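You operate a simulated robot arm through the tools that you are given. There is no shell and no other tool.

The job below is to be done with a simulated robot arm. You get a single attempt, and the scene is never put back.

TASK
Set the controls near the side table. At the end: the orange roller screw is turned to slack; the thumb screw of the sliding collar is turned to slack; the green roller screw is turned to slack; the gauge lever is set to down; whatever was shut is shut again. Leave all else as you found it, and nothing knocked over. The gauge lever goes to its stop.

It is judged by the outcome, as a careful person would: the job done as asked, and still so three seconds after it is handed in. It fails if anything else is knocked over, pushed out of place, dropped, spilled or broken.

THE ROBOT
A 7-joint arm with a two-finger parallel gripper, fixed in place. Base frame: the origin is at the foot of the arm, x ahead of it, y to its left, z up; the work surface is at about z = 0.8. Units: m, degrees, N and s.
Its first joint turns from -166.0 to 166.0 degrees. Payload 4.4 kg.
The TCP is the grasp point between the finger pads, 0.023 m short of the fingertips. In the tool frame z runs along the fingers and y along their closing line. The gripper opens to 0.094 m. The fingers are 0.038 m wide and 0.01 m thick; the gripper's body (0.054 by 0.096 m) begins 0.039 m behind the TCP.
Orientation is told as [roll, pitch, yaw] about the base's x, y, z axes, in that order, counted from this pose: with the fingers straight down and closing along the base's y, the tool's x points along the base's -x, its y along +y and its z along -z.

THE INTERFACE
- The arm moves only by the tool arm_command. Its argument "moves" is a list that holds one entry, the list of rows, each a list of 7 numbers: the turn, a rotation vector about the tool's x, y, z in rad, then the shift along the tool's x, y, z in m, then the gripper command, from -1 (shut) to 1 (fully open), values between in proportion. In form: [[[ax, ay, az, x, y, z, claw], ...]]. A call has 1 to 20 rows; each row shifts and turns the commanded pose from where the row before left it, along the tool's axes as they then stand. Rows are played at 5 a second. More than 0.05 m and 8.6 degrees between two rows, or a gripper value outside its range, and nothing of the call is played. Where a pose cannot be reached the arm comes as near as it can. A force on the tool above 40 N (or 10 N above the force at the start of the call, whichever is more), or a blocked arm, ends the call early, and 0.2 s more pass. The fingers move at their own pace (about 0.072 m/s each) and stop on an object; they squeeze with about 26 N. The grip force told is the motor's: it shows also when the fingers shut on nothing. Time passes only in rows, and 0.2 s behind the last, so rows that do not move let the fingers close. It gives the time, the measured TCP pose, the force on the tool (base axes), the opening and the grip force at its end, in the units of the frame above (readings bear some noise), with the torque about the TCP (base axes, N m) and any sound that the robot's microphone picked up, and new pictures: "pictures" is both (left out), scene, wrist or none.
- Cameras (640 x 400 px; columns grow to the right, rows downward): "scene" is fixed at [0.0516, -0.6489, 1.3949]; the picture's right is [0.85, -0.53, 0.00], its down [-0.05, -0.07, -1.00] and it looks along [0.52, 0.85, -0.09] (base axes); focal length 320 px, centre (320, 200). "wrist" rides on the gripper at [0.086, 0.016, -0.075] in the tool frame; the picture's right is [-0.18, 0.98, 0.00], its down [-0.58, -0.11, -0.81] and it looks along [-0.79, -0.15, 0.59] (tool axes); focal length 243 px, centre (320, 200). There is no depth. A picture from a camera that has moved, and an enlarged one, comes with that camera's place and axes in the base frame and with its lens.
- zoom(camera, box): a new picture of the part [left, top, right, bottom] of that camera's present view, enlarged. It takes no simulated time.
- sign_off(): hands the job in; it is judged then, once.

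Places have to be worked out from the pictures, the camera data and where the tool is seen. Open the gripper and draw the arm clear of the work before you hand the job in, unless the task says otherwise.

The tools are called as name(argument=value, ...) on one line, values as JSON. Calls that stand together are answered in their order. arm_command: Moves the arm, as the interface text tells. Its arguments: {"type":"object","properties":{"moves":{"type":"array"},"pictures":{"type":"string","enum":["both","scene","wrist","none"]}},"required":["moves"]} The other tools are called the same way: zoom (camera, box) takes an enlarged picture of a part of a camera's view; sign_off () hands the job in.

At the start:

```text
time_s: 0.0
tcp_pos: [0.6489, -0.0469, 1.6285]
tool_rot: [0.0, 0.0, 0.0]
wrist_force: [-0.3, 0.0, 0.1]
wrist_torque: [-0.01, -0.01, 0.0]
width: 0.0942
grasp_force: 0.0
```

scene: 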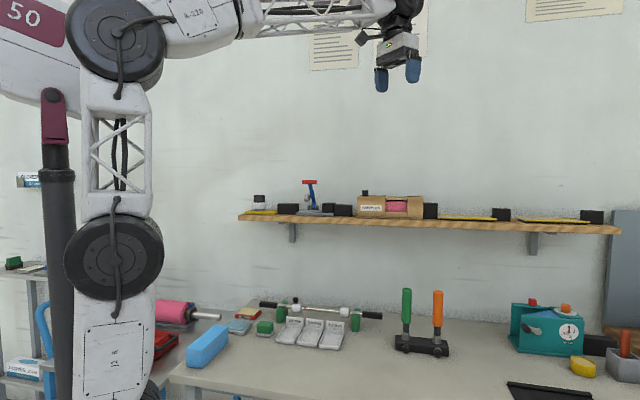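
wrist: 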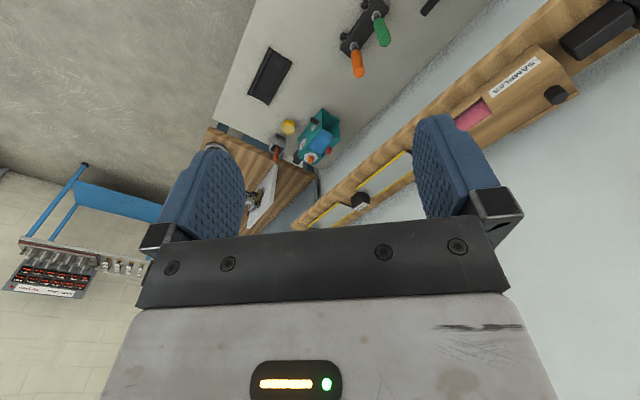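

I start by looking closer at the bench and shelf in the present views to find the controls.

zoom(camera="scene", box=[480, 280, 640, 400])

zoom(camera="scene", box=[220, 270, 400, 382])

zoom(camera="scene", box=[230, 160, 440, 291])

zoom(camera="scene", box=[360, 270, 520, 370])

zoom(camera="wrist", box=[230, 90, 360, 220])

```text
3.33 times, centred on (560, 340) of scene
camera zoom: at [0.0516, -0.6489, 1.3949], right [0.85, -0.53, 0.0], down [-0.05, -0.07, -1.0], along [0.52, 0.85, -0.09], focal length 1068 px, centre (-480, -267)
```

zoom: 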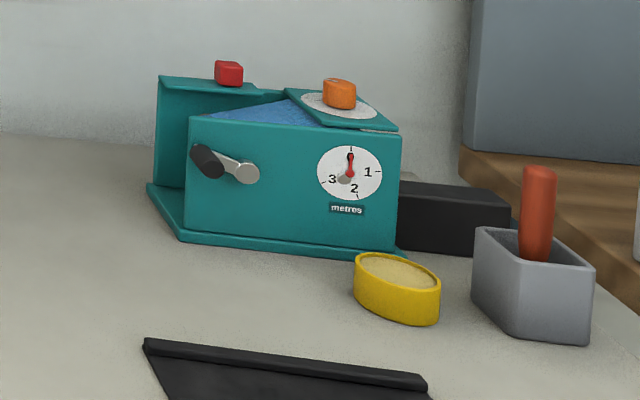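

```text
3.56 times, centred on (310, 326) of scene
camera zoom: at [0.0516, -0.6489, 1.3949], right [0.85, -0.53, 0.0], down [-0.05, -0.07, -1.0], along [0.52, 0.85, -0.09], focal length 1139 px, centre (356, -248)
```

zoom: 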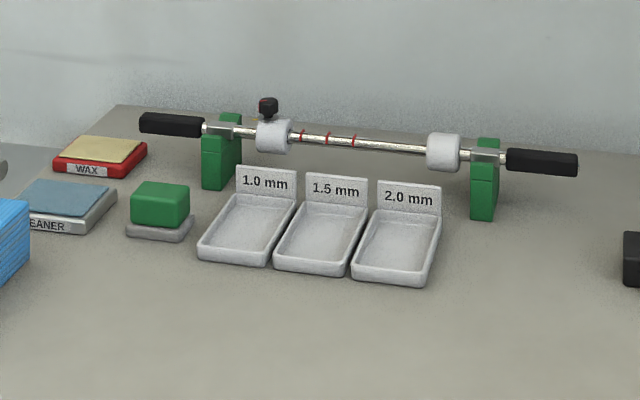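

```text
3.05 times, centred on (335, 226) of scene
camera zoom: at [0.0516, -0.6489, 1.3949], right [0.85, -0.53, 0.0], down [-0.05, -0.07, -1.0], along [0.52, 0.85, -0.09], focal length 976 px, centre (274, 122)
```

zoom: 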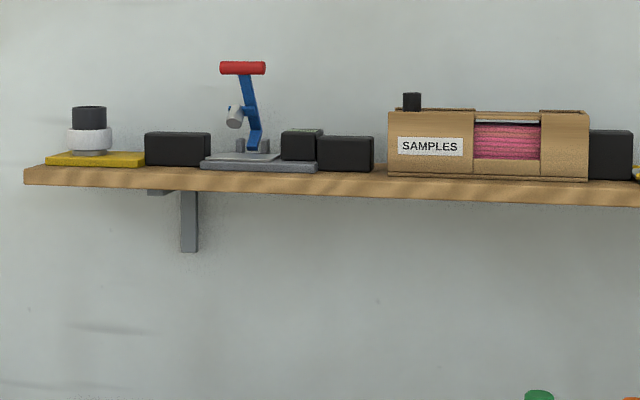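

```text
4.00 times, centred on (440, 320) of scene
camera zoom: at [0.0516, -0.6489, 1.3949], right [0.85, -0.53, 0.0], down [-0.05, -0.07, -1.0], along [0.52, 0.85, -0.09], focal length 1281 px, centre (-160, -280)
```

zoom: 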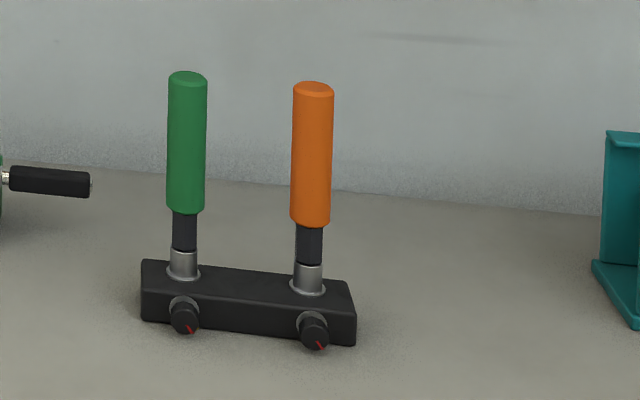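

```text
3.08 times, centred on (295, 155) of wrist
camera zoom: at [0.5621, -0.0315, 1.7044], right [0.18, 0.98, 0.0], down [0.58, -0.11, 0.81], along [0.79, -0.15, -0.59], focal length 746 px, centre (397, 338)
```

zoom: 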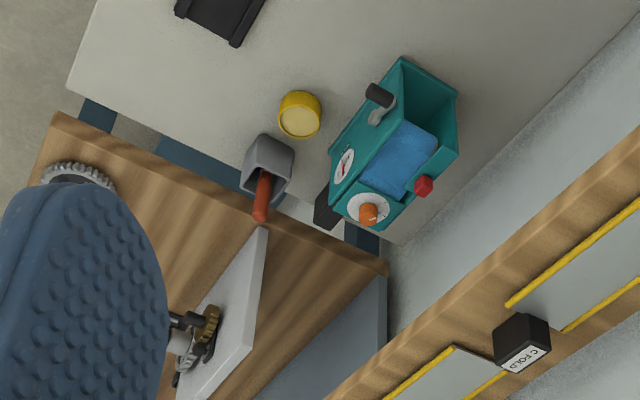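

The rollers with their two screws stand mid-bench and the collar bar is left of them. I look over the rest of the views for the gauge lever and side table.

zoom(camera="scene", box=[0, 240, 240, 400])

zoom(camera="scene", box=[420, 170, 640, 300])

zoom(camera="wrist", box=[0, 150, 300, 330])

zoom(camera="wrist", box=[300, 0, 640, 210])

zoom(camera="scene", box=[280, 0, 640, 120])

```text
2.50 times, centred on (120, 320) of scene
camera zoom: at [0.0516, -0.6489, 1.3949], right [0.85, -0.53, 0.0], down [-0.05, -0.07, -1.0], along [0.52, 0.85, -0.09], focal length 801 px, centre (820, -100)
```

zoom: 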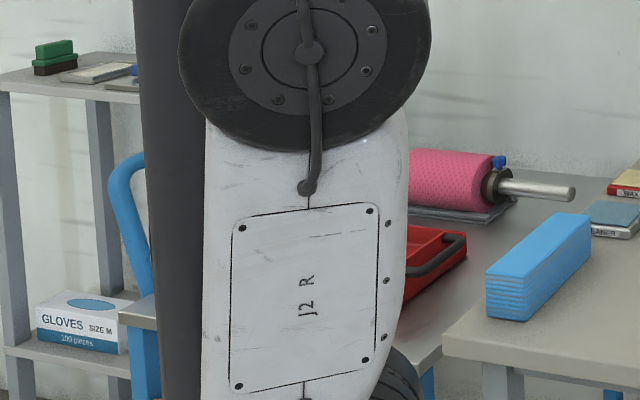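

```text
2.91 times, centred on (530, 235) of scene
camera zoom: at [0.0516, -0.6489, 1.3949], right [0.85, -0.53, 0.0], down [-0.05, -0.07, -1.0], along [0.52, 0.85, -0.09], focal length 932 px, centre (-291, 98)
```

zoom: 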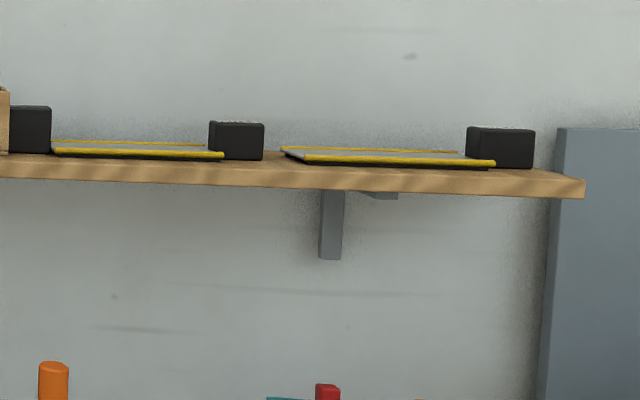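

```text
2.13 times, centred on (150, 240) of wrist
camera zoom: at [0.5621, -0.0315, 1.7044], right [0.18, 0.98, 0.0], down [0.58, -0.11, 0.81], along [0.79, -0.15, -0.59], focal length 518 px, centre (683, 115)
```

zoom: 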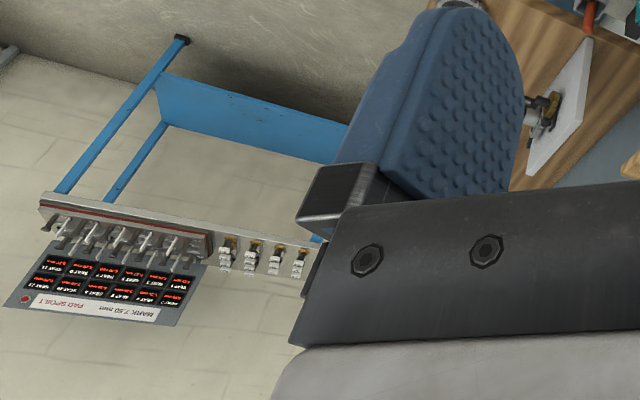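

```text
1.88 times, centred on (470, 105) of wrist
camera zoom: at [0.5621, -0.0315, 1.7044], right [0.18, 0.98, 0.0], down [0.58, -0.11, 0.81], along [0.79, -0.15, -0.59], focal length 457 px, centre (38, 379)
```

zoom: 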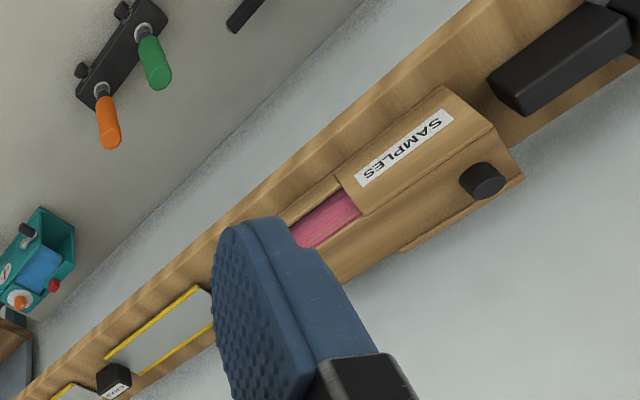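

```text
1.78 times, centred on (460, 60) of scene
camera zoom: at [0.0516, -0.6489, 1.3949], right [0.85, -0.53, 0.0], down [-0.05, -0.07, -1.0], along [0.52, 0.85, -0.09], focal length 569 px, centre (71, 449)
```

zoom: 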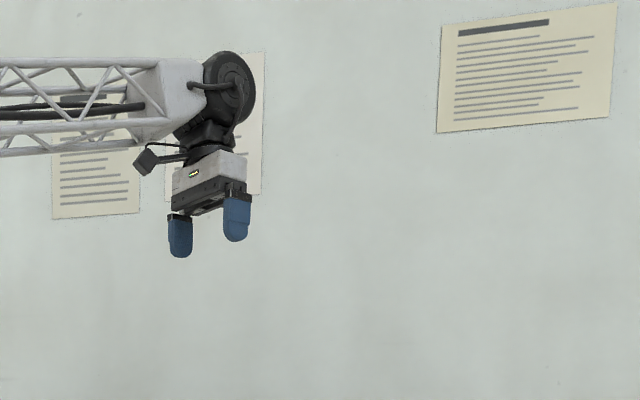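

The roller block is at about (0.87, 0.03), the collar bar at about (0.57, 0.38), and the shelf with a blue lever at about (0.67, 0.43, 1.25). I draw the arm back and down in free space and turn it towards the bench for a closer look.

arm_command(moves=[[[0, 0, 0, 0.031, 0.012, 0.034, 1], [0, 0, 0, 0.031, 0.012, 0.034, 1], [0, 0, 0, 0.031, 0.012, 0.034, 1], [0, 0, 0, 0.031, 0.012, 0.034, 1], [0, 0, 0, 0.031, 0.012, 0.034, 1], [0, 0, 0, 0.031, 0.012, 0.034, 1], [0, 0, 0, 0.031, 0.012, 0.034, 1], [0, 0, 0, 0.031, 0.012, 0.034, 1], [0, 0, -0.13, 0, 0, 0, 1], [0, 0, -0.13, 0, 0, 0, 1], [0, 0, -0.13, 0, 0, 0, 1], [0, 0, -0.13, 0, 0, 0, 1], [0, 0, -0.13, 0, 0, 0, 1], [0, 0, -0.13, 0, 0, 0, 1]]])

```text
time_s: 3.0
tcp_pos: [0.4002, 0.0484, 1.3563]
tool_rot: [0.0, -0.1, 44.7]
wrist_force: [0.5, -0.9, 1.0]
wrist_torque: [0.03, -0.02, -0.01]
width: 0.094
grasp_force: 0.0
camera wrist: at [0.3274, -0.0012, 1.4322], right [-0.56, 0.83, 0.0], down [0.49, 0.33, 0.81], along [0.67, 0.45, -0.59], focal length 243 px, centre (320, 200)
```

scene: 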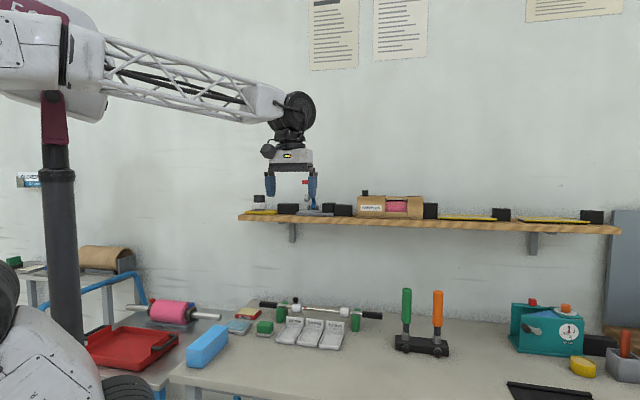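
wrist: 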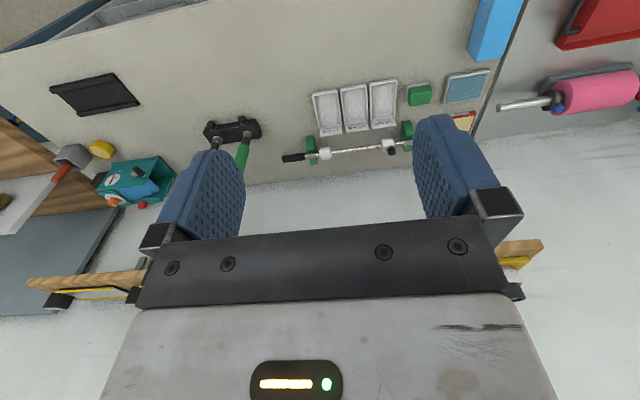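

zoom(camera="wrist", box=[490, 60, 640, 154])

zoom(camera="wrist", box=[270, 70, 470, 195])

zoom(camera="wrist", box=[180, 100, 280, 163])

zoom(camera="wrist", box=[40, 120, 200, 220])

zoom(camera="scene", box=[70, 230, 270, 380])

```text
4.26 times, centred on (565, 107) of wrist
camera zoom: at [0.3274, -0.0012, 1.4322], right [-0.56, 0.83, 0.0], down [0.49, 0.33, 0.81], along [0.67, 0.45, -0.59], focal length 1032 px, centre (-723, 596)
```

zoom: 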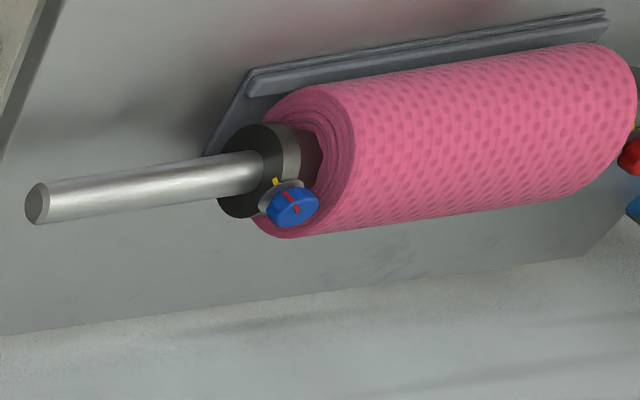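

```text
3.20 times, centred on (370, 132) of wrist
camera zoom: at [0.3274, -0.0012, 1.4322], right [-0.56, 0.83, 0.0], down [0.49, 0.33, 0.81], along [0.67, 0.45, -0.59], focal length 776 px, centre (160, 416)
```

zoom: 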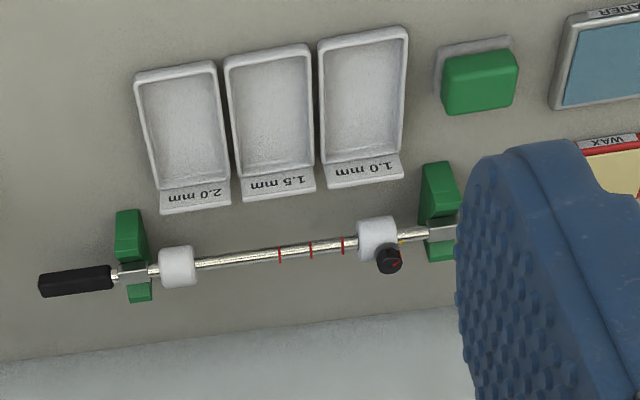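

```text
6.35 times, centred on (230, 132) of wrist
camera zoom: at [0.3274, -0.0012, 1.4322], right [-0.56, 0.83, 0.0], down [0.49, 0.33, 0.81], along [0.67, 0.45, -0.59], focal length 1540 px, centre (891, 635)
```

zoom: 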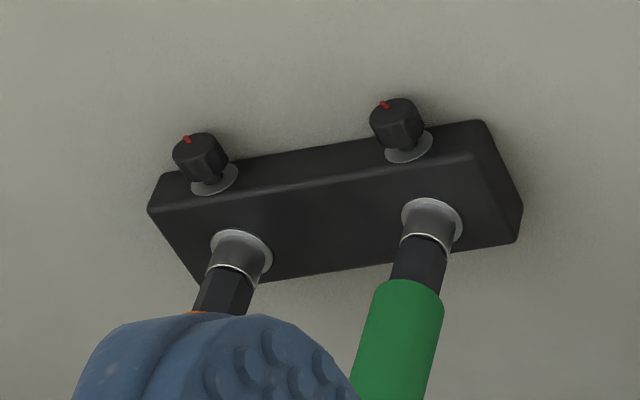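

```text
4.00 times, centred on (120, 170) of wrist
camera zoom: at [0.3274, -0.0012, 1.4322], right [-0.56, 0.83, 0.0], down [0.49, 0.33, 0.81], along [0.67, 0.45, -0.59], focal length 970 px, centre (1120, 320)
```

zoom: 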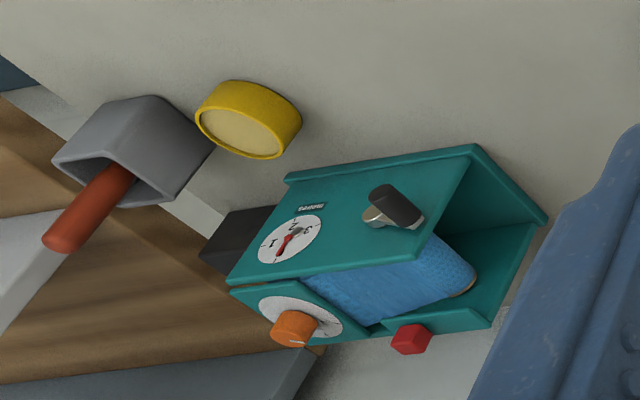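

```text
2.67 times, centred on (170, 305) of scene
camera zoom: at [0.0516, -0.6489, 1.3949], right [0.85, -0.53, 0.0], down [-0.05, -0.07, -1.0], along [0.52, 0.85, -0.09], focal length 854 px, centre (720, -80)
```

zoom: 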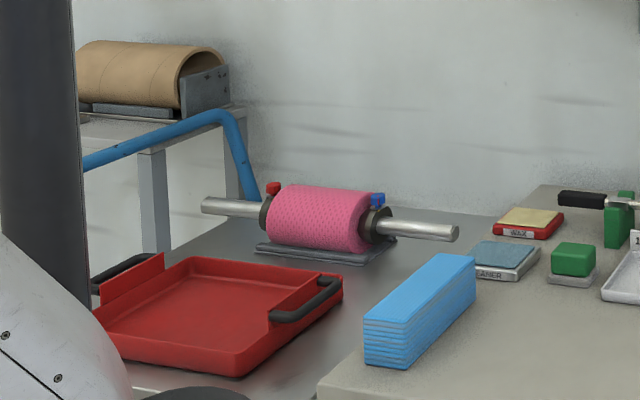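

The pink roll has red and blue screws, and the bar collar has a black thumb screw with a red mark. Further left there is a side table with a wooden roll cover. I swing the arm left to look at that area.

arm_command(moves=[[[0, 0, 0, -0.003, 0.046, 0, 1], [0, 0, 0, -0.003, 0.046, 0, 1], [0, 0, 0, -0.003, 0.046, 0, 1], [0, 0, 0, -0.003, 0.046, 0, 1], [0, 0, 0, -0.003, 0.046, 0, 1], [0, 0, 0, -0.003, 0.046, 0, 1], [0, 0, 0, -0.003, 0.046, 0, 1], [0, 0, -0.13, 0, 0, 0, 1], [0, 0, -0.13, 0, 0, 0, 1], [0, 0, -0.13, 0, 0, 0, 1], [0, 0, -0.13, 0, 0, 0, 1], [0, 0, -0.13, 0, 0, 0, 1], [0, 0, -0.13, 0, 0, 0, 1], [0, 0, -0.13, 0, 0, 0, 1], [0, 0, -0.13, 0, 0, 0, 1]]])

```text
time_s: 6.2
tcp_pos: [0.1888, 0.2936, 1.3582]
tool_rot: [0.0, 0.0, 104.4]
wrist_force: [0.2, -0.3, 0.4]
wrist_torque: [0.0, -0.01, -0.02]
width: 0.0942
grasp_force: 0.1
camera wrist: at [0.1947, 0.2038, 1.4328], right [-1.0, -0.07, 0.0], down [-0.04, 0.59, 0.81], along [-0.05, 0.8, -0.59], focal length 243 px, centre (320, 200)
```

scene: 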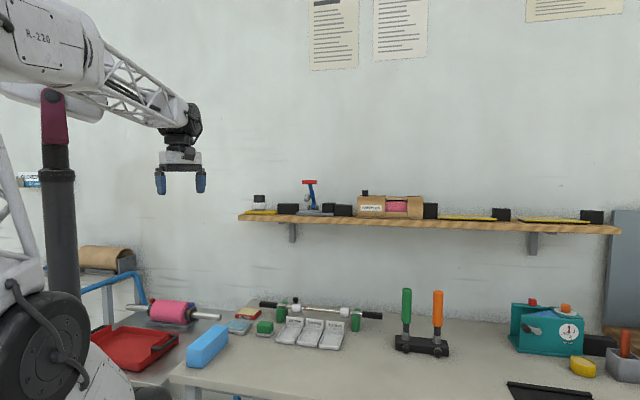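
wrist: 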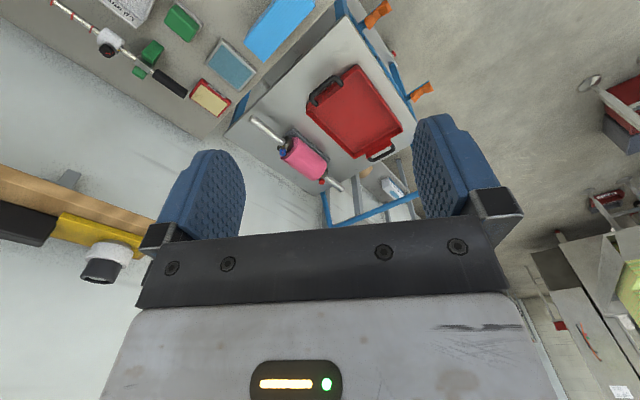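

The metal cart with blue frame holds the pink roll and red tray. I zoom there and on the right of the view.

zoom(camera="wrist", box=[230, 60, 450, 230])

zoom(camera="wrist", box=[500, 60, 640, 260])

zoom(camera="wrist", box=[340, 0, 460, 110])

```text
2.35 times, centred on (340, 145) of wrist
camera zoom: at [0.1947, 0.2038, 1.4328], right [-1.0, -0.07, 0.0], down [-0.04, 0.59, 0.81], along [-0.05, 0.8, -0.59], focal length 571 px, centre (273, 329)
```

zoom: 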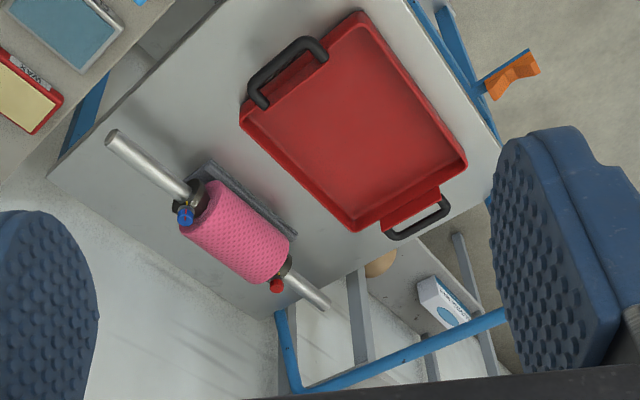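

```text
2.00 times, centred on (570, 160) of wrist
camera zoom: at [0.1947, 0.2038, 1.4328], right [-1.0, -0.07, 0.0], down [-0.04, 0.59, 0.81], along [-0.05, 0.8, -0.59], focal length 485 px, centre (-180, 280)
```

zoom: 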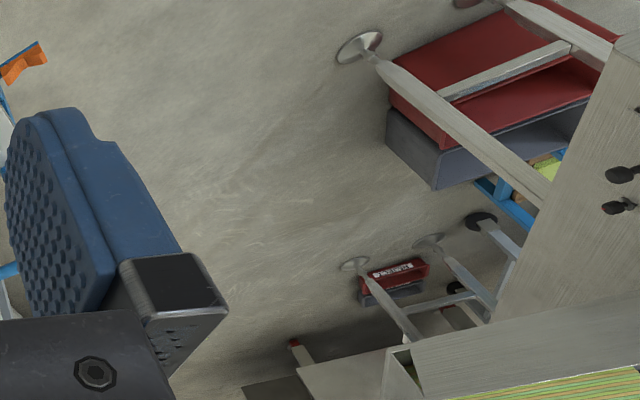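

```text
3.64 times, centred on (400, 55) of wrist
camera zoom: at [0.1947, 0.2038, 1.4328], right [-1.0, -0.07, 0.0], down [-0.04, 0.59, 0.81], along [-0.05, 0.8, -0.59], focal length 882 px, centre (29, 727)
```

zoom: 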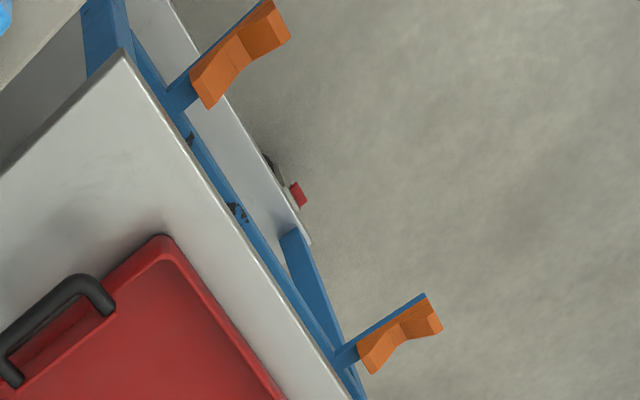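

I carry on turning left to see what stands behind: a machine with knobs shows at the right edge of the wrist view.

arm_command(moves=[[[0, 0, 0, -0.017, 0.04, 0, 1], [0, 0, 0, -0.017, 0.04, 0, 1], [0, 0, 0, -0.017, 0.04, 0, 1], [0, 0, 0, -0.017, 0.04, 0, 1], [0, 0, 0, -0.017, 0.04, 0, 1], [0, 0, 0, -0.017, 0.04, 0, 1], [0, 0, 0, -0.017, 0.04, 0, 1], [0, 0, 0, -0.017, 0.04, 0, 1], [0, 0, 0, -0.017, 0.04, 0, 1], [0, 0, -0.13, 0, 0, 0, 1], [0, 0, -0.13, 0, 0, 0, 1], [0, 0, -0.13, 0, 0, 0, 1], [0, 0, -0.13, 0, 0, 0, 1], [0, 0, -0.13, 0, 0, 0, 1], [0, 0, -0.13, 0, 0, 0, 1], [0, 0, -0.13, 0, 0, 0, 1], [0, 0, -0.13, 0, 0, 0, 1], [0, 0, -0.13, 0, 0, 0, 1]]])

```text
time_s: 7.2
tcp_pos: [0.0679, 0.3232, 1.4595]
tool_rot: [-3.9, -8.9, 100.1]
wrist_force: [0.5, 0.1, 0.8]
wrist_torque: [0.06, -0.01, 0.02]
width: 0.0942
grasp_force: 0.0
stopped in row 4: the arm was blocked; the commanded pose is now the measured one
camera wrist: at [0.0628, 0.223, 1.5197], right [-1.0, 0.02, -0.04], down [-0.03, 0.45, 0.89], along [0.03, 0.89, -0.45], focal length 243 px, centre (320, 200)
```

scene: 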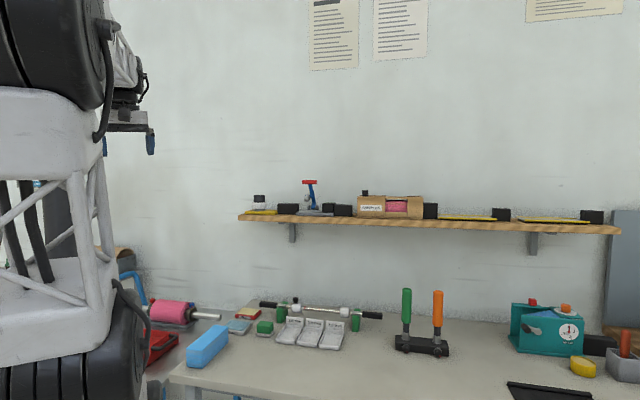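
wrist: 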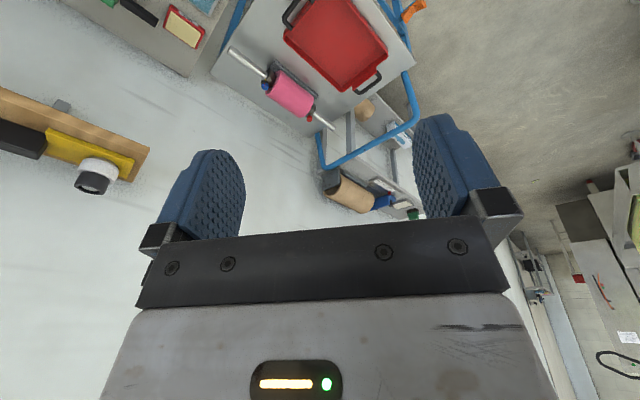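

The arm met a limit there, so I won't go farther that way. I zoom on the far side table and the machine at right from here.

zoom(camera="wrist", box=[300, 90, 440, 230])

zoom(camera="wrist", box=[500, 120, 640, 390])

zoom(camera="wrist", box=[0, 60, 170, 220])

zoom(camera="wrist", box=[220, 0, 440, 140])

```text
2.86 times, centred on (370, 160) of wrist
camera zoom: at [0.0628, 0.223, 1.5197], right [-1.0, 0.02, -0.04], down [-0.03, 0.45, 0.89], along [0.03, 0.89, -0.45], focal length 693 px, centre (177, 314)
```

zoom: 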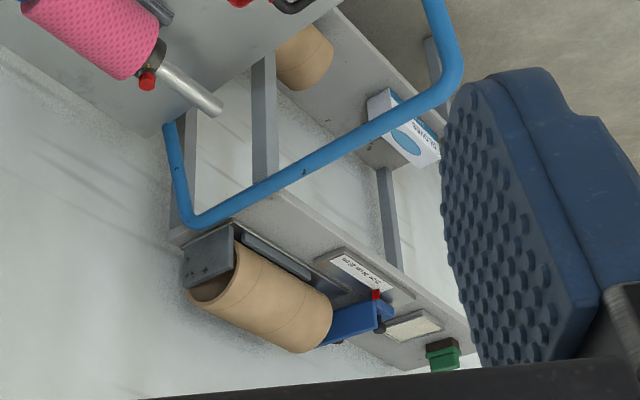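

```text
1.48 times, centred on (570, 255) of wrist
camera zoom: at [0.0628, 0.223, 1.5197], right [-1.0, 0.02, -0.04], down [-0.03, 0.45, 0.89], along [0.03, 0.89, -0.45], focal length 359 px, centre (-50, 118)
```

zoom: 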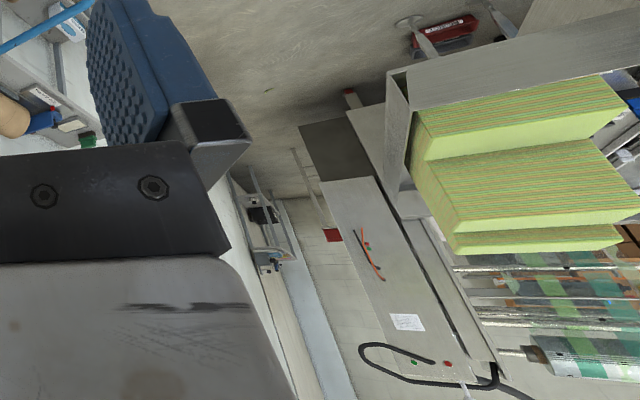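

```text
2.50 times, centred on (85, 140) of wrist
camera zoom: at [0.0628, 0.223, 1.5197], right [-1.0, 0.02, -0.04], down [-0.03, 0.45, 0.89], along [0.03, 0.89, -0.45], focal length 606 px, centre (908, 350)
```

zoom: 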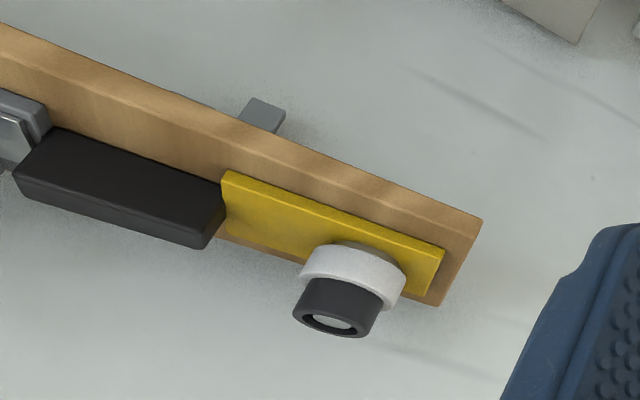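

```text
2.86 times, centred on (330, 70) of wrist
camera zoom: at [0.0628, 0.223, 1.5197], right [-1.0, 0.02, -0.04], down [-0.03, 0.45, 0.89], along [0.03, 0.89, -0.45], focal length 693 px, centre (291, 571)
```

zoom: 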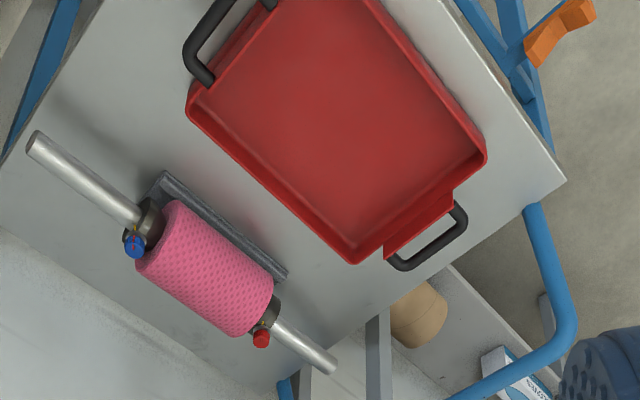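

Far side table objects are out of easy reach. I return to open space, level the tool, and move to a spot above and before the shelf to look at the blue lever.

arm_command(moves=[[[-0.034, 0.078, -0.003, 0, 0, 0, 1], [-0.034, 0.078, -0.003, 0, 0, 0, 1], [0, 0, 0, 0.0191, -0.0337, -0.005, 1], [0, 0, 0, 0.0191, -0.0337, -0.005, 1], [0, 0, 0, 0.0191, -0.0337, -0.005, 1], [0, 0, 0, 0.0191, -0.0337, -0.005, 1], [0, 0, 0, 0.0191, -0.0337, -0.005, 1], [0, 0, 0, 0.0191, -0.0337, -0.005, 1], [0, 0, 0, 0.0191, -0.0337, -0.005, 1], [0, 0, 0, 0.0191, -0.0337, -0.005, 1], [0, 0, 0.122, 0, 0, 0, 1], [0, 0, 0.122, 0, 0, 0, 1], [0, 0, 0.122, 0, 0, 0, 1], [0, 0, 0.122, 0, 0, 0, 1], [0, 0, 0.122, 0, 0, 0, 1], [0, 0, 0.122, 0, 0, 0, 1], [0, 0, 0.122, 0, 0, 0, 1], [0, 0, 0.122, 0, 0, 0, 1]]])

```text
time_s: 11.0
tcp_pos: [0.3578, 0.224, 1.4934]
tool_rot: [-0.2, 0.4, 44.5]
wrist_force: [0.1, -0.7, 0.2]
wrist_torque: [0.02, 0.0, -0.02]
width: 0.0938
grasp_force: 0.0
camera wrist: at [0.2837, 0.1749, 1.5707], right [-0.56, 0.83, -0.01], down [0.49, 0.34, 0.8], along [0.67, 0.45, -0.6], focal length 243 px, centre (320, 200)
```

scene: 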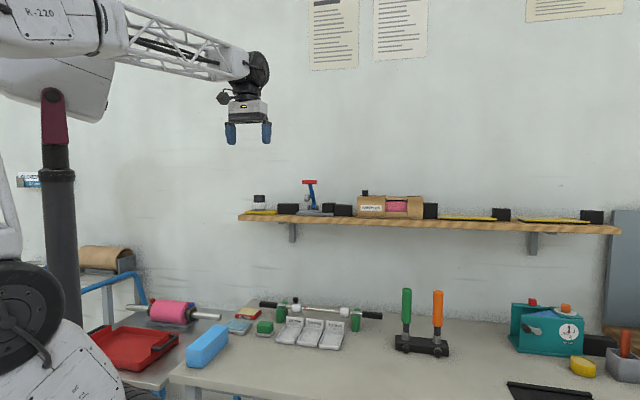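
wrist: 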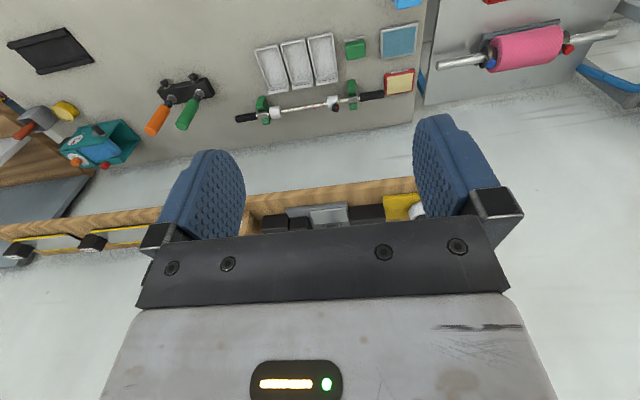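

The shelf is mostly hidden by the gripper; I rise 0.2 m and see it from above.

arm_command(moves=[[[0, 0, 0, 0, 0, -0.045, 1], [0, 0, 0, 0, 0, -0.045, 1], [0, 0, 0, 0, 0, -0.045, 1], [0, 0, 0, 0, 0, -0.045, 1], [0, 0, 0, -0.03, 0, -0.03, 1]]], pictures="wrist")

```text
time_s: 12.2
tcp_pos: [0.3758, 0.2496, 1.7057]
tool_rot: [-0.2, 0.5, 44.7]
wrist_force: [-0.6, 0.0, 0.5]
wrist_torque: [0.0, -0.02, 0.0]
width: 0.0938
grasp_force: 0.0
camera wrist: at [0.302, 0.2003, 1.7814], right [-0.56, 0.83, -0.01], down [0.49, 0.34, 0.8], along [0.67, 0.45, -0.6], focal length 243 px, centre (320, 200)
```

wrist: 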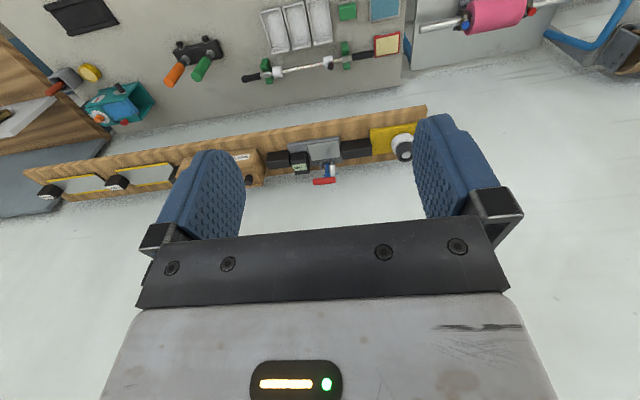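

zoom(camera="wrist", box=[240, 110, 420, 220])

zoom(camera="wrist", box=[20, 130, 240, 220])

zoom(camera="scene", box=[270, 165, 350, 225])

zoom(camera="wrist", box=[240, 0, 420, 100])

zoom(camera="wrist", box=[400, 0, 560, 80])

```text
3.56 times, centred on (330, 165) of wrist
camera zoom: at [0.302, 0.2003, 1.7814], right [-0.56, 0.83, -0.01], down [0.49, 0.34, 0.8], along [0.67, 0.45, -0.6], focal length 863 px, centre (284, 324)
```

zoom: 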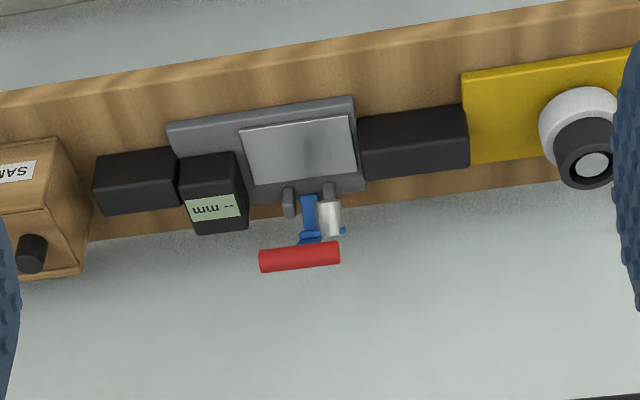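

```text
2.91 times, centred on (130, 175) of wrist
camera zoom: at [0.302, 0.2003, 1.7814], right [-0.56, 0.83, -0.01], down [0.49, 0.34, 0.8], along [0.67, 0.45, -0.6], focal length 706 px, centre (873, 273)
```

zoom: 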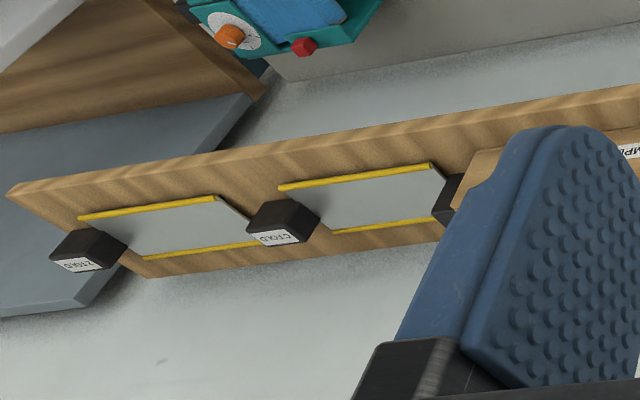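

```text
6.67 times, centred on (310, 195) of scene
camera zoom: at [0.0516, -0.6489, 1.3949], right [0.85, -0.53, 0.0], down [-0.05, -0.07, -1.0], along [0.52, 0.85, -0.09], focal length 2135 px, centre (387, 233)
```

zoom: 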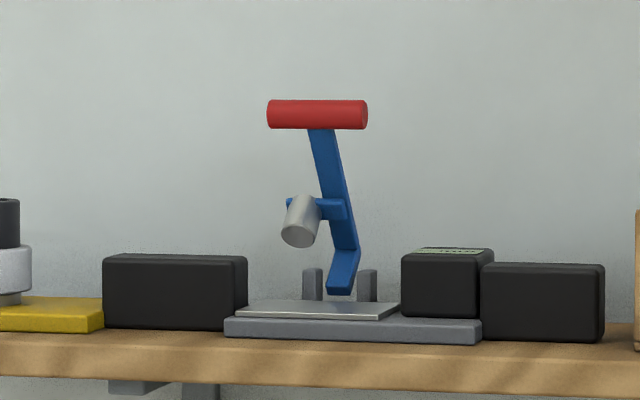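

```text
3.56 times, centred on (330, 50) of wrist
camera zoom: at [0.302, 0.2003, 1.7814], right [-0.56, 0.83, -0.01], down [0.49, 0.34, 0.8], along [0.67, 0.45, -0.6], focal length 863 px, centre (284, 733)
```

zoom: 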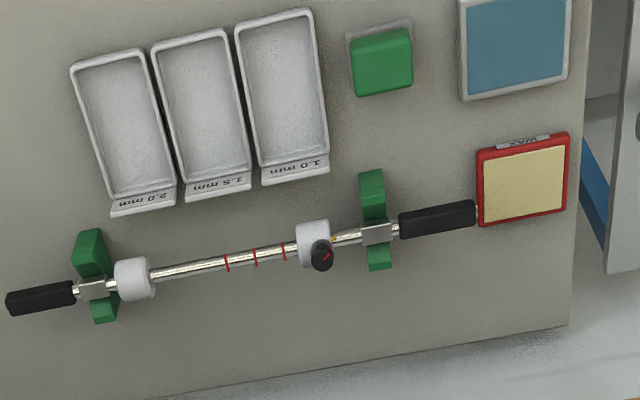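

```text
4.00 times, centred on (480, 40) of wrist
camera zoom: at [0.302, 0.2003, 1.7814], right [-0.56, 0.83, -0.01], down [0.49, 0.34, 0.8], along [0.67, 0.45, -0.6], focal length 970 px, centre (-320, 840)
```

zoom: 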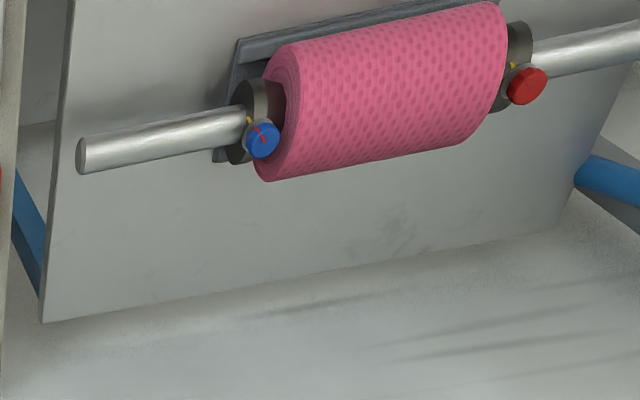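

The blue lever with the red handle on the shelf sits on a plate with a "-- mm" readout: that is the gauge, and its lever is now up. Next I go down in front of the bench for a close look at the roller screws.

arm_command(moves=[[[0, 0, 0, 0.0011, -0.0223, 0.0404, 1], [0, 0, 0, 0.0011, -0.0223, 0.0404, 1], [0, 0, 0, 0.0011, -0.0223, 0.0404, 1], [0, 0, 0, 0.0011, -0.0223, 0.0404, 1], [0, 0, 0, 0.0011, -0.0223, 0.0404, 1], [0, 0, 0, 0.0011, -0.0223, 0.0404, 1], [0, 0, 0, 0.0011, -0.0223, 0.0404, 1], [0, 0, 0, 0.0011, -0.0223, 0.0404, 1], [0, 0, 0, 0.0011, -0.0223, 0.0404, 1], [0, 0, 0, 0.0011, -0.0223, 0.0404, 1], [0, 0, 0, 0.0011, -0.0223, 0.0404, 1], [0, 0, 0, 0.0011, -0.0223, 0.0404, 1], [0, 0, 0, 0.0011, -0.0223, 0.0404, 1], [0, 0, 0, 0.0011, -0.0223, 0.0404, 1], [0, 0, 0, 0.0011, -0.0223, 0.0404, 1], [0, 0, 0.108, 0, 0, 0, 1], [0, 0, 0.108, 0, 0, 0, 1], [0, 0, 0.108, 0, 0, 0, 1], [0, 0, 0.108, 0, 0, 0, 1]]])

```text
time_s: 16.2
tcp_pos: [0.601, -0.0084, 1.0991]
tool_rot: [-0.4, 0.4, 19.8]
wrist_force: [0.1, 0.3, 0.6]
wrist_torque: [-0.01, 0.02, -0.01]
width: 0.0941
grasp_force: 0.0
camera wrist: at [0.5135, -0.0223, 1.1749], right [-0.16, 0.99, -0.01], down [0.59, 0.1, 0.8], along [0.79, 0.12, -0.6], focal length 243 px, centre (320, 200)
```

scene: 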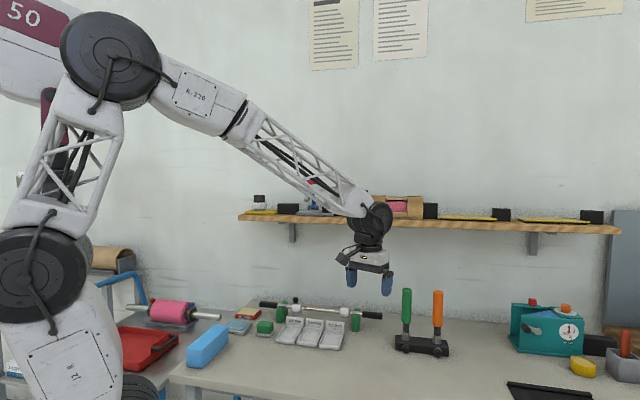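
wrist: 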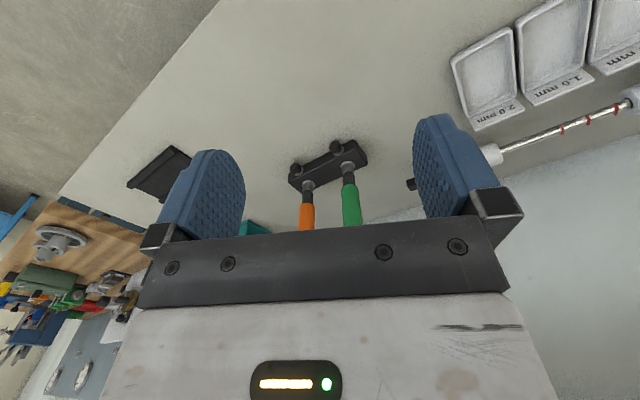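

zoom(camera="wrist", box=[270, 125, 390, 200])

zoom(camera="scene", box=[390, 325, 460, 365])

zoom(camera="wrist", box=[0, 180, 180, 380])

zoom(camera="scene", box=[270, 290, 350, 335])

```text
5.33 times, centred on (330, 162) of wrist
camera zoom: at [0.5135, -0.0223, 1.1749], right [-0.16, 0.99, -0.01], down [0.59, 0.1, 0.8], along [0.79, 0.12, -0.6], focal length 1294 px, centre (267, 400)
```

zoom: 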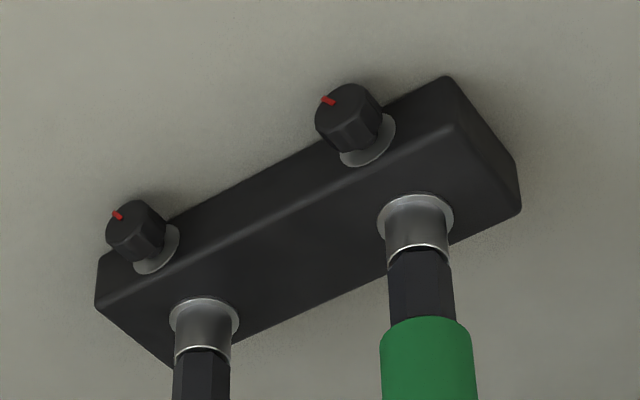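

```text
9.14 times, centred on (425, 345) of scene
camera zoom: at [0.0516, -0.6489, 1.3949], right [0.85, -0.53, 0.0], down [-0.05, -0.07, -1.0], along [0.52, 0.85, -0.09], focal length 2928 px, centre (-640, -1126)
```

zoom: 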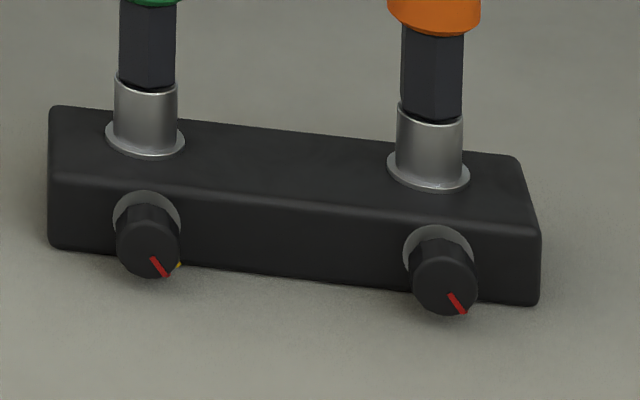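

```text
2.00 times, centred on (90, 280) of wrist
camera zoom: at [0.5135, -0.0223, 1.1749], right [-0.16, 0.99, -0.01], down [0.59, 0.1, 0.8], along [0.79, 0.12, -0.6], focal length 485 px, centre (780, 40)
```

zoom: 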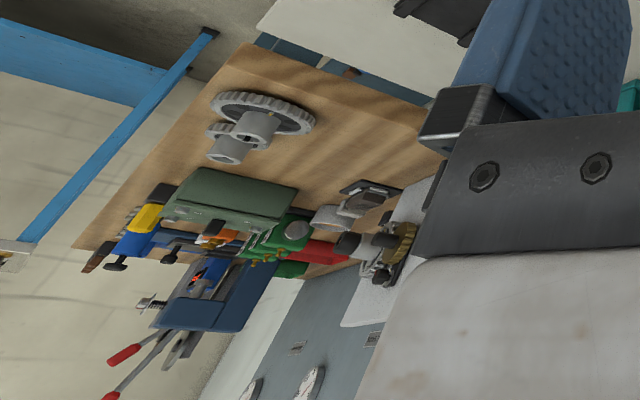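

```text
8.00 times, centred on (310, 312) of scene
camera zoom: at [0.0516, -0.6489, 1.3949], right [0.85, -0.53, 0.0], down [-0.05, -0.07, -1.0], along [0.52, 0.85, -0.09], focal length 2562 px, centre (400, -700)
```

zoom: 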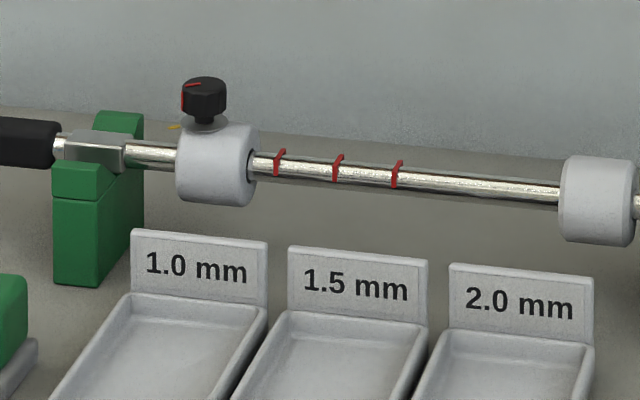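

Each screw has a red line on the knob and a yellow tick on its seat; now the lines stand at the ticks (tight, as on the untouched pink roll). The collar's screw stands upright at about (0.613, 0.45, 0.894), so I move in for a close view of it.

arm_command(moves=[[[0, 0, 0, -0.0027, 0.0442, 0.001, 1], [0, 0, 0, -0.0027, 0.0442, 0.001, 1], [0, 0, 0, -0.0027, 0.0442, 0.001, 1], [0, 0, 0, -0.0027, 0.0442, 0.001, 1], [0, 0, 0, -0.0027, 0.0442, 0.001, 1], [0, 0, 0, -0.0027, 0.0442, 0.001, 1], [0, 0, 0, -0.0027, 0.0442, 0.001, 1], [0, 0, 0, -0.0027, 0.0442, 0.001, 1], [0, 0, -0.116, 0, 0, 0, 1], [0, 0, -0.116, 0, 0, 0, 1], [0, 0, -0.116, 0, 0, 0, 1], [0, 0, -0.116, 0, 0, 0, 1], [0, 0, -0.116, 0, 0, 0, 1]]], pictures="wrist")

```text
time_s: 19.0
tcp_pos: [0.5015, 0.3311, 1.0901]
tool_rot: [-0.1, 0.4, 53.2]
wrist_force: [-0.4, -0.6, 0.8]
wrist_torque: [0.01, 0.0, 0.0]
width: 0.094
grasp_force: 0.1
camera wrist: at [0.4358, 0.2713, 1.1657], right [-0.68, 0.74, 0.0], down [0.44, 0.41, 0.8], along [0.59, 0.54, -0.6], focal length 243 px, centre (320, 200)
```

wrist: 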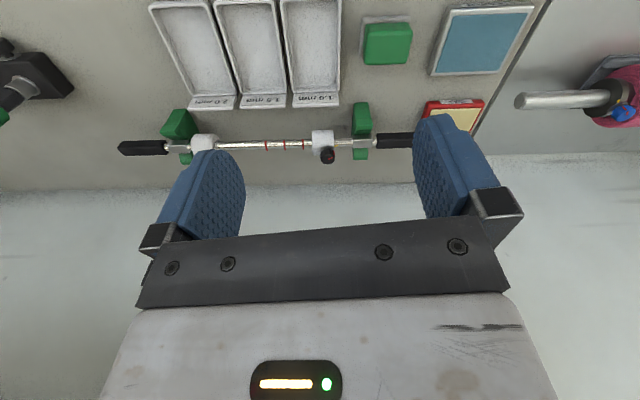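

zoom(camera="wrist", box=[290, 115, 370, 175])

zoom(camera="wrist", box=[150, 90, 450, 200])

zoom(camera="scene", box=[280, 290, 312, 314])

```text
6.67 times, centred on (330, 145) of wrist
camera zoom: at [0.4358, 0.2713, 1.1657], right [-0.68, 0.74, 0.0], down [0.44, 0.41, 0.8], along [0.59, 0.54, -0.6], focal length 1618 px, centre (253, 567)
```

zoom: 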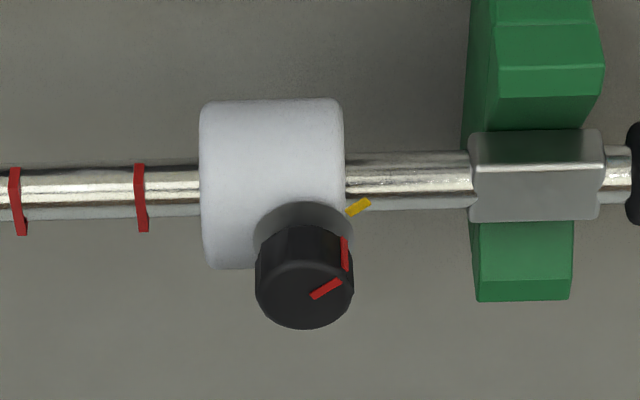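

```text
2.13 times, centred on (300, 145) of wrist
camera zoom: at [0.4358, 0.2713, 1.1657], right [-0.68, 0.74, 0.0], down [0.44, 0.41, 0.8], along [0.59, 0.54, -0.6], focal length 518 px, centre (363, 317)
```

zoom: 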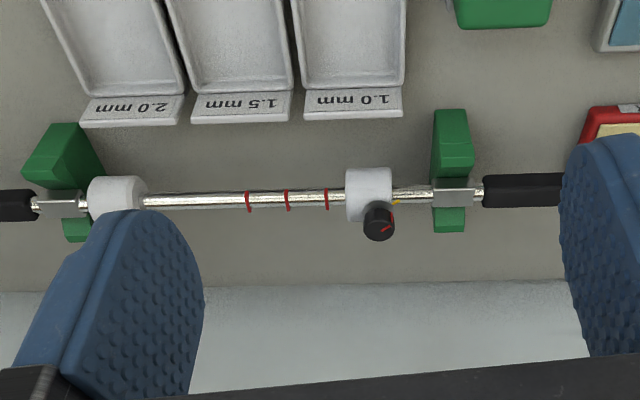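

```text
16.00 times, centred on (296, 302) of scene
camera zoom: at [0.0516, -0.6489, 1.3949], right [0.85, -0.53, 0.0], down [-0.05, -0.07, -1.0], along [0.52, 0.85, -0.09], focal length 5124 px, centre (704, -1432)
```

zoom: 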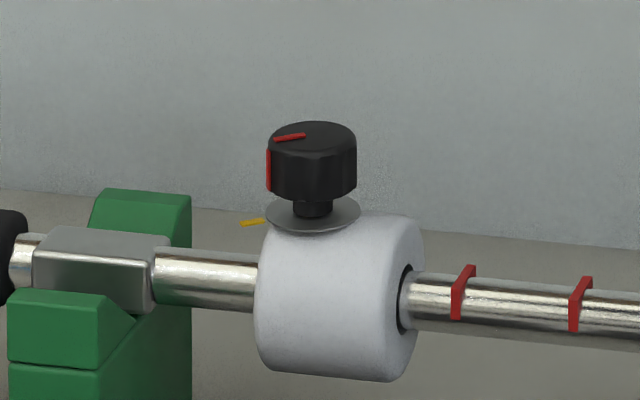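

The thumb screw's knob is about 22 mm across with its top at z≈0.898, at about (0.615, 0.452), line at the tick. I move the open gripper to about 0.1 m above it and check alignment.

arm_command(moves=[[[0, 0, 0, -0.0329, -0.0038, 0.018, 1], [0, 0, 0, -0.0329, -0.0038, 0.018, 1], [0, 0, 0, -0.0329, -0.0038, 0.018, 1], [0, 0, 0, -0.0329, -0.0038, 0.018, 1], [0, 0, 0, -0.0329, -0.0038, 0.018, 1], [0, 0, 0, 0, 0, 0, 1]]])

```text
time_s: 20.6
tcp_pos: [0.5898, 0.4262, 1.0198]
tool_rot: [-0.4, -0.2, 52.6]
wrist_force: [0.0, -0.1, 0.6]
wrist_torque: [0.0, 0.0, -0.03]
width: 0.0939
grasp_force: 0.1
stopped in row 6: the arm was blocked; the commanded pose is now the measured one
camera wrist: at [0.5248, 0.3676, 1.0943], right [-0.67, 0.74, 0.0], down [0.44, 0.4, 0.81], along [0.6, 0.54, -0.59], focal length 243 px, centre (320, 200)
```

scene: 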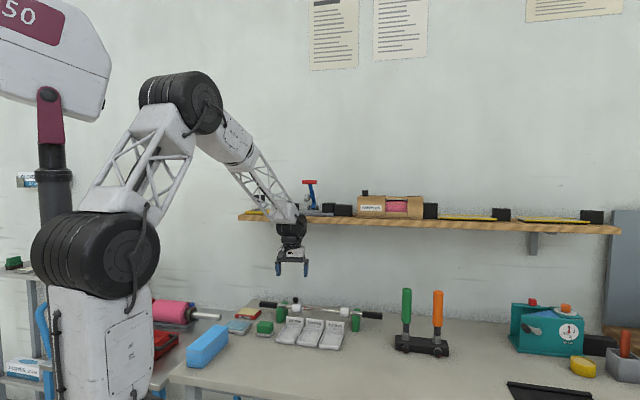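
wrist: 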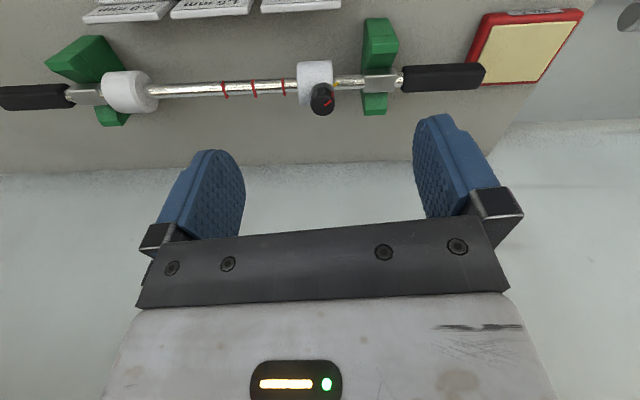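

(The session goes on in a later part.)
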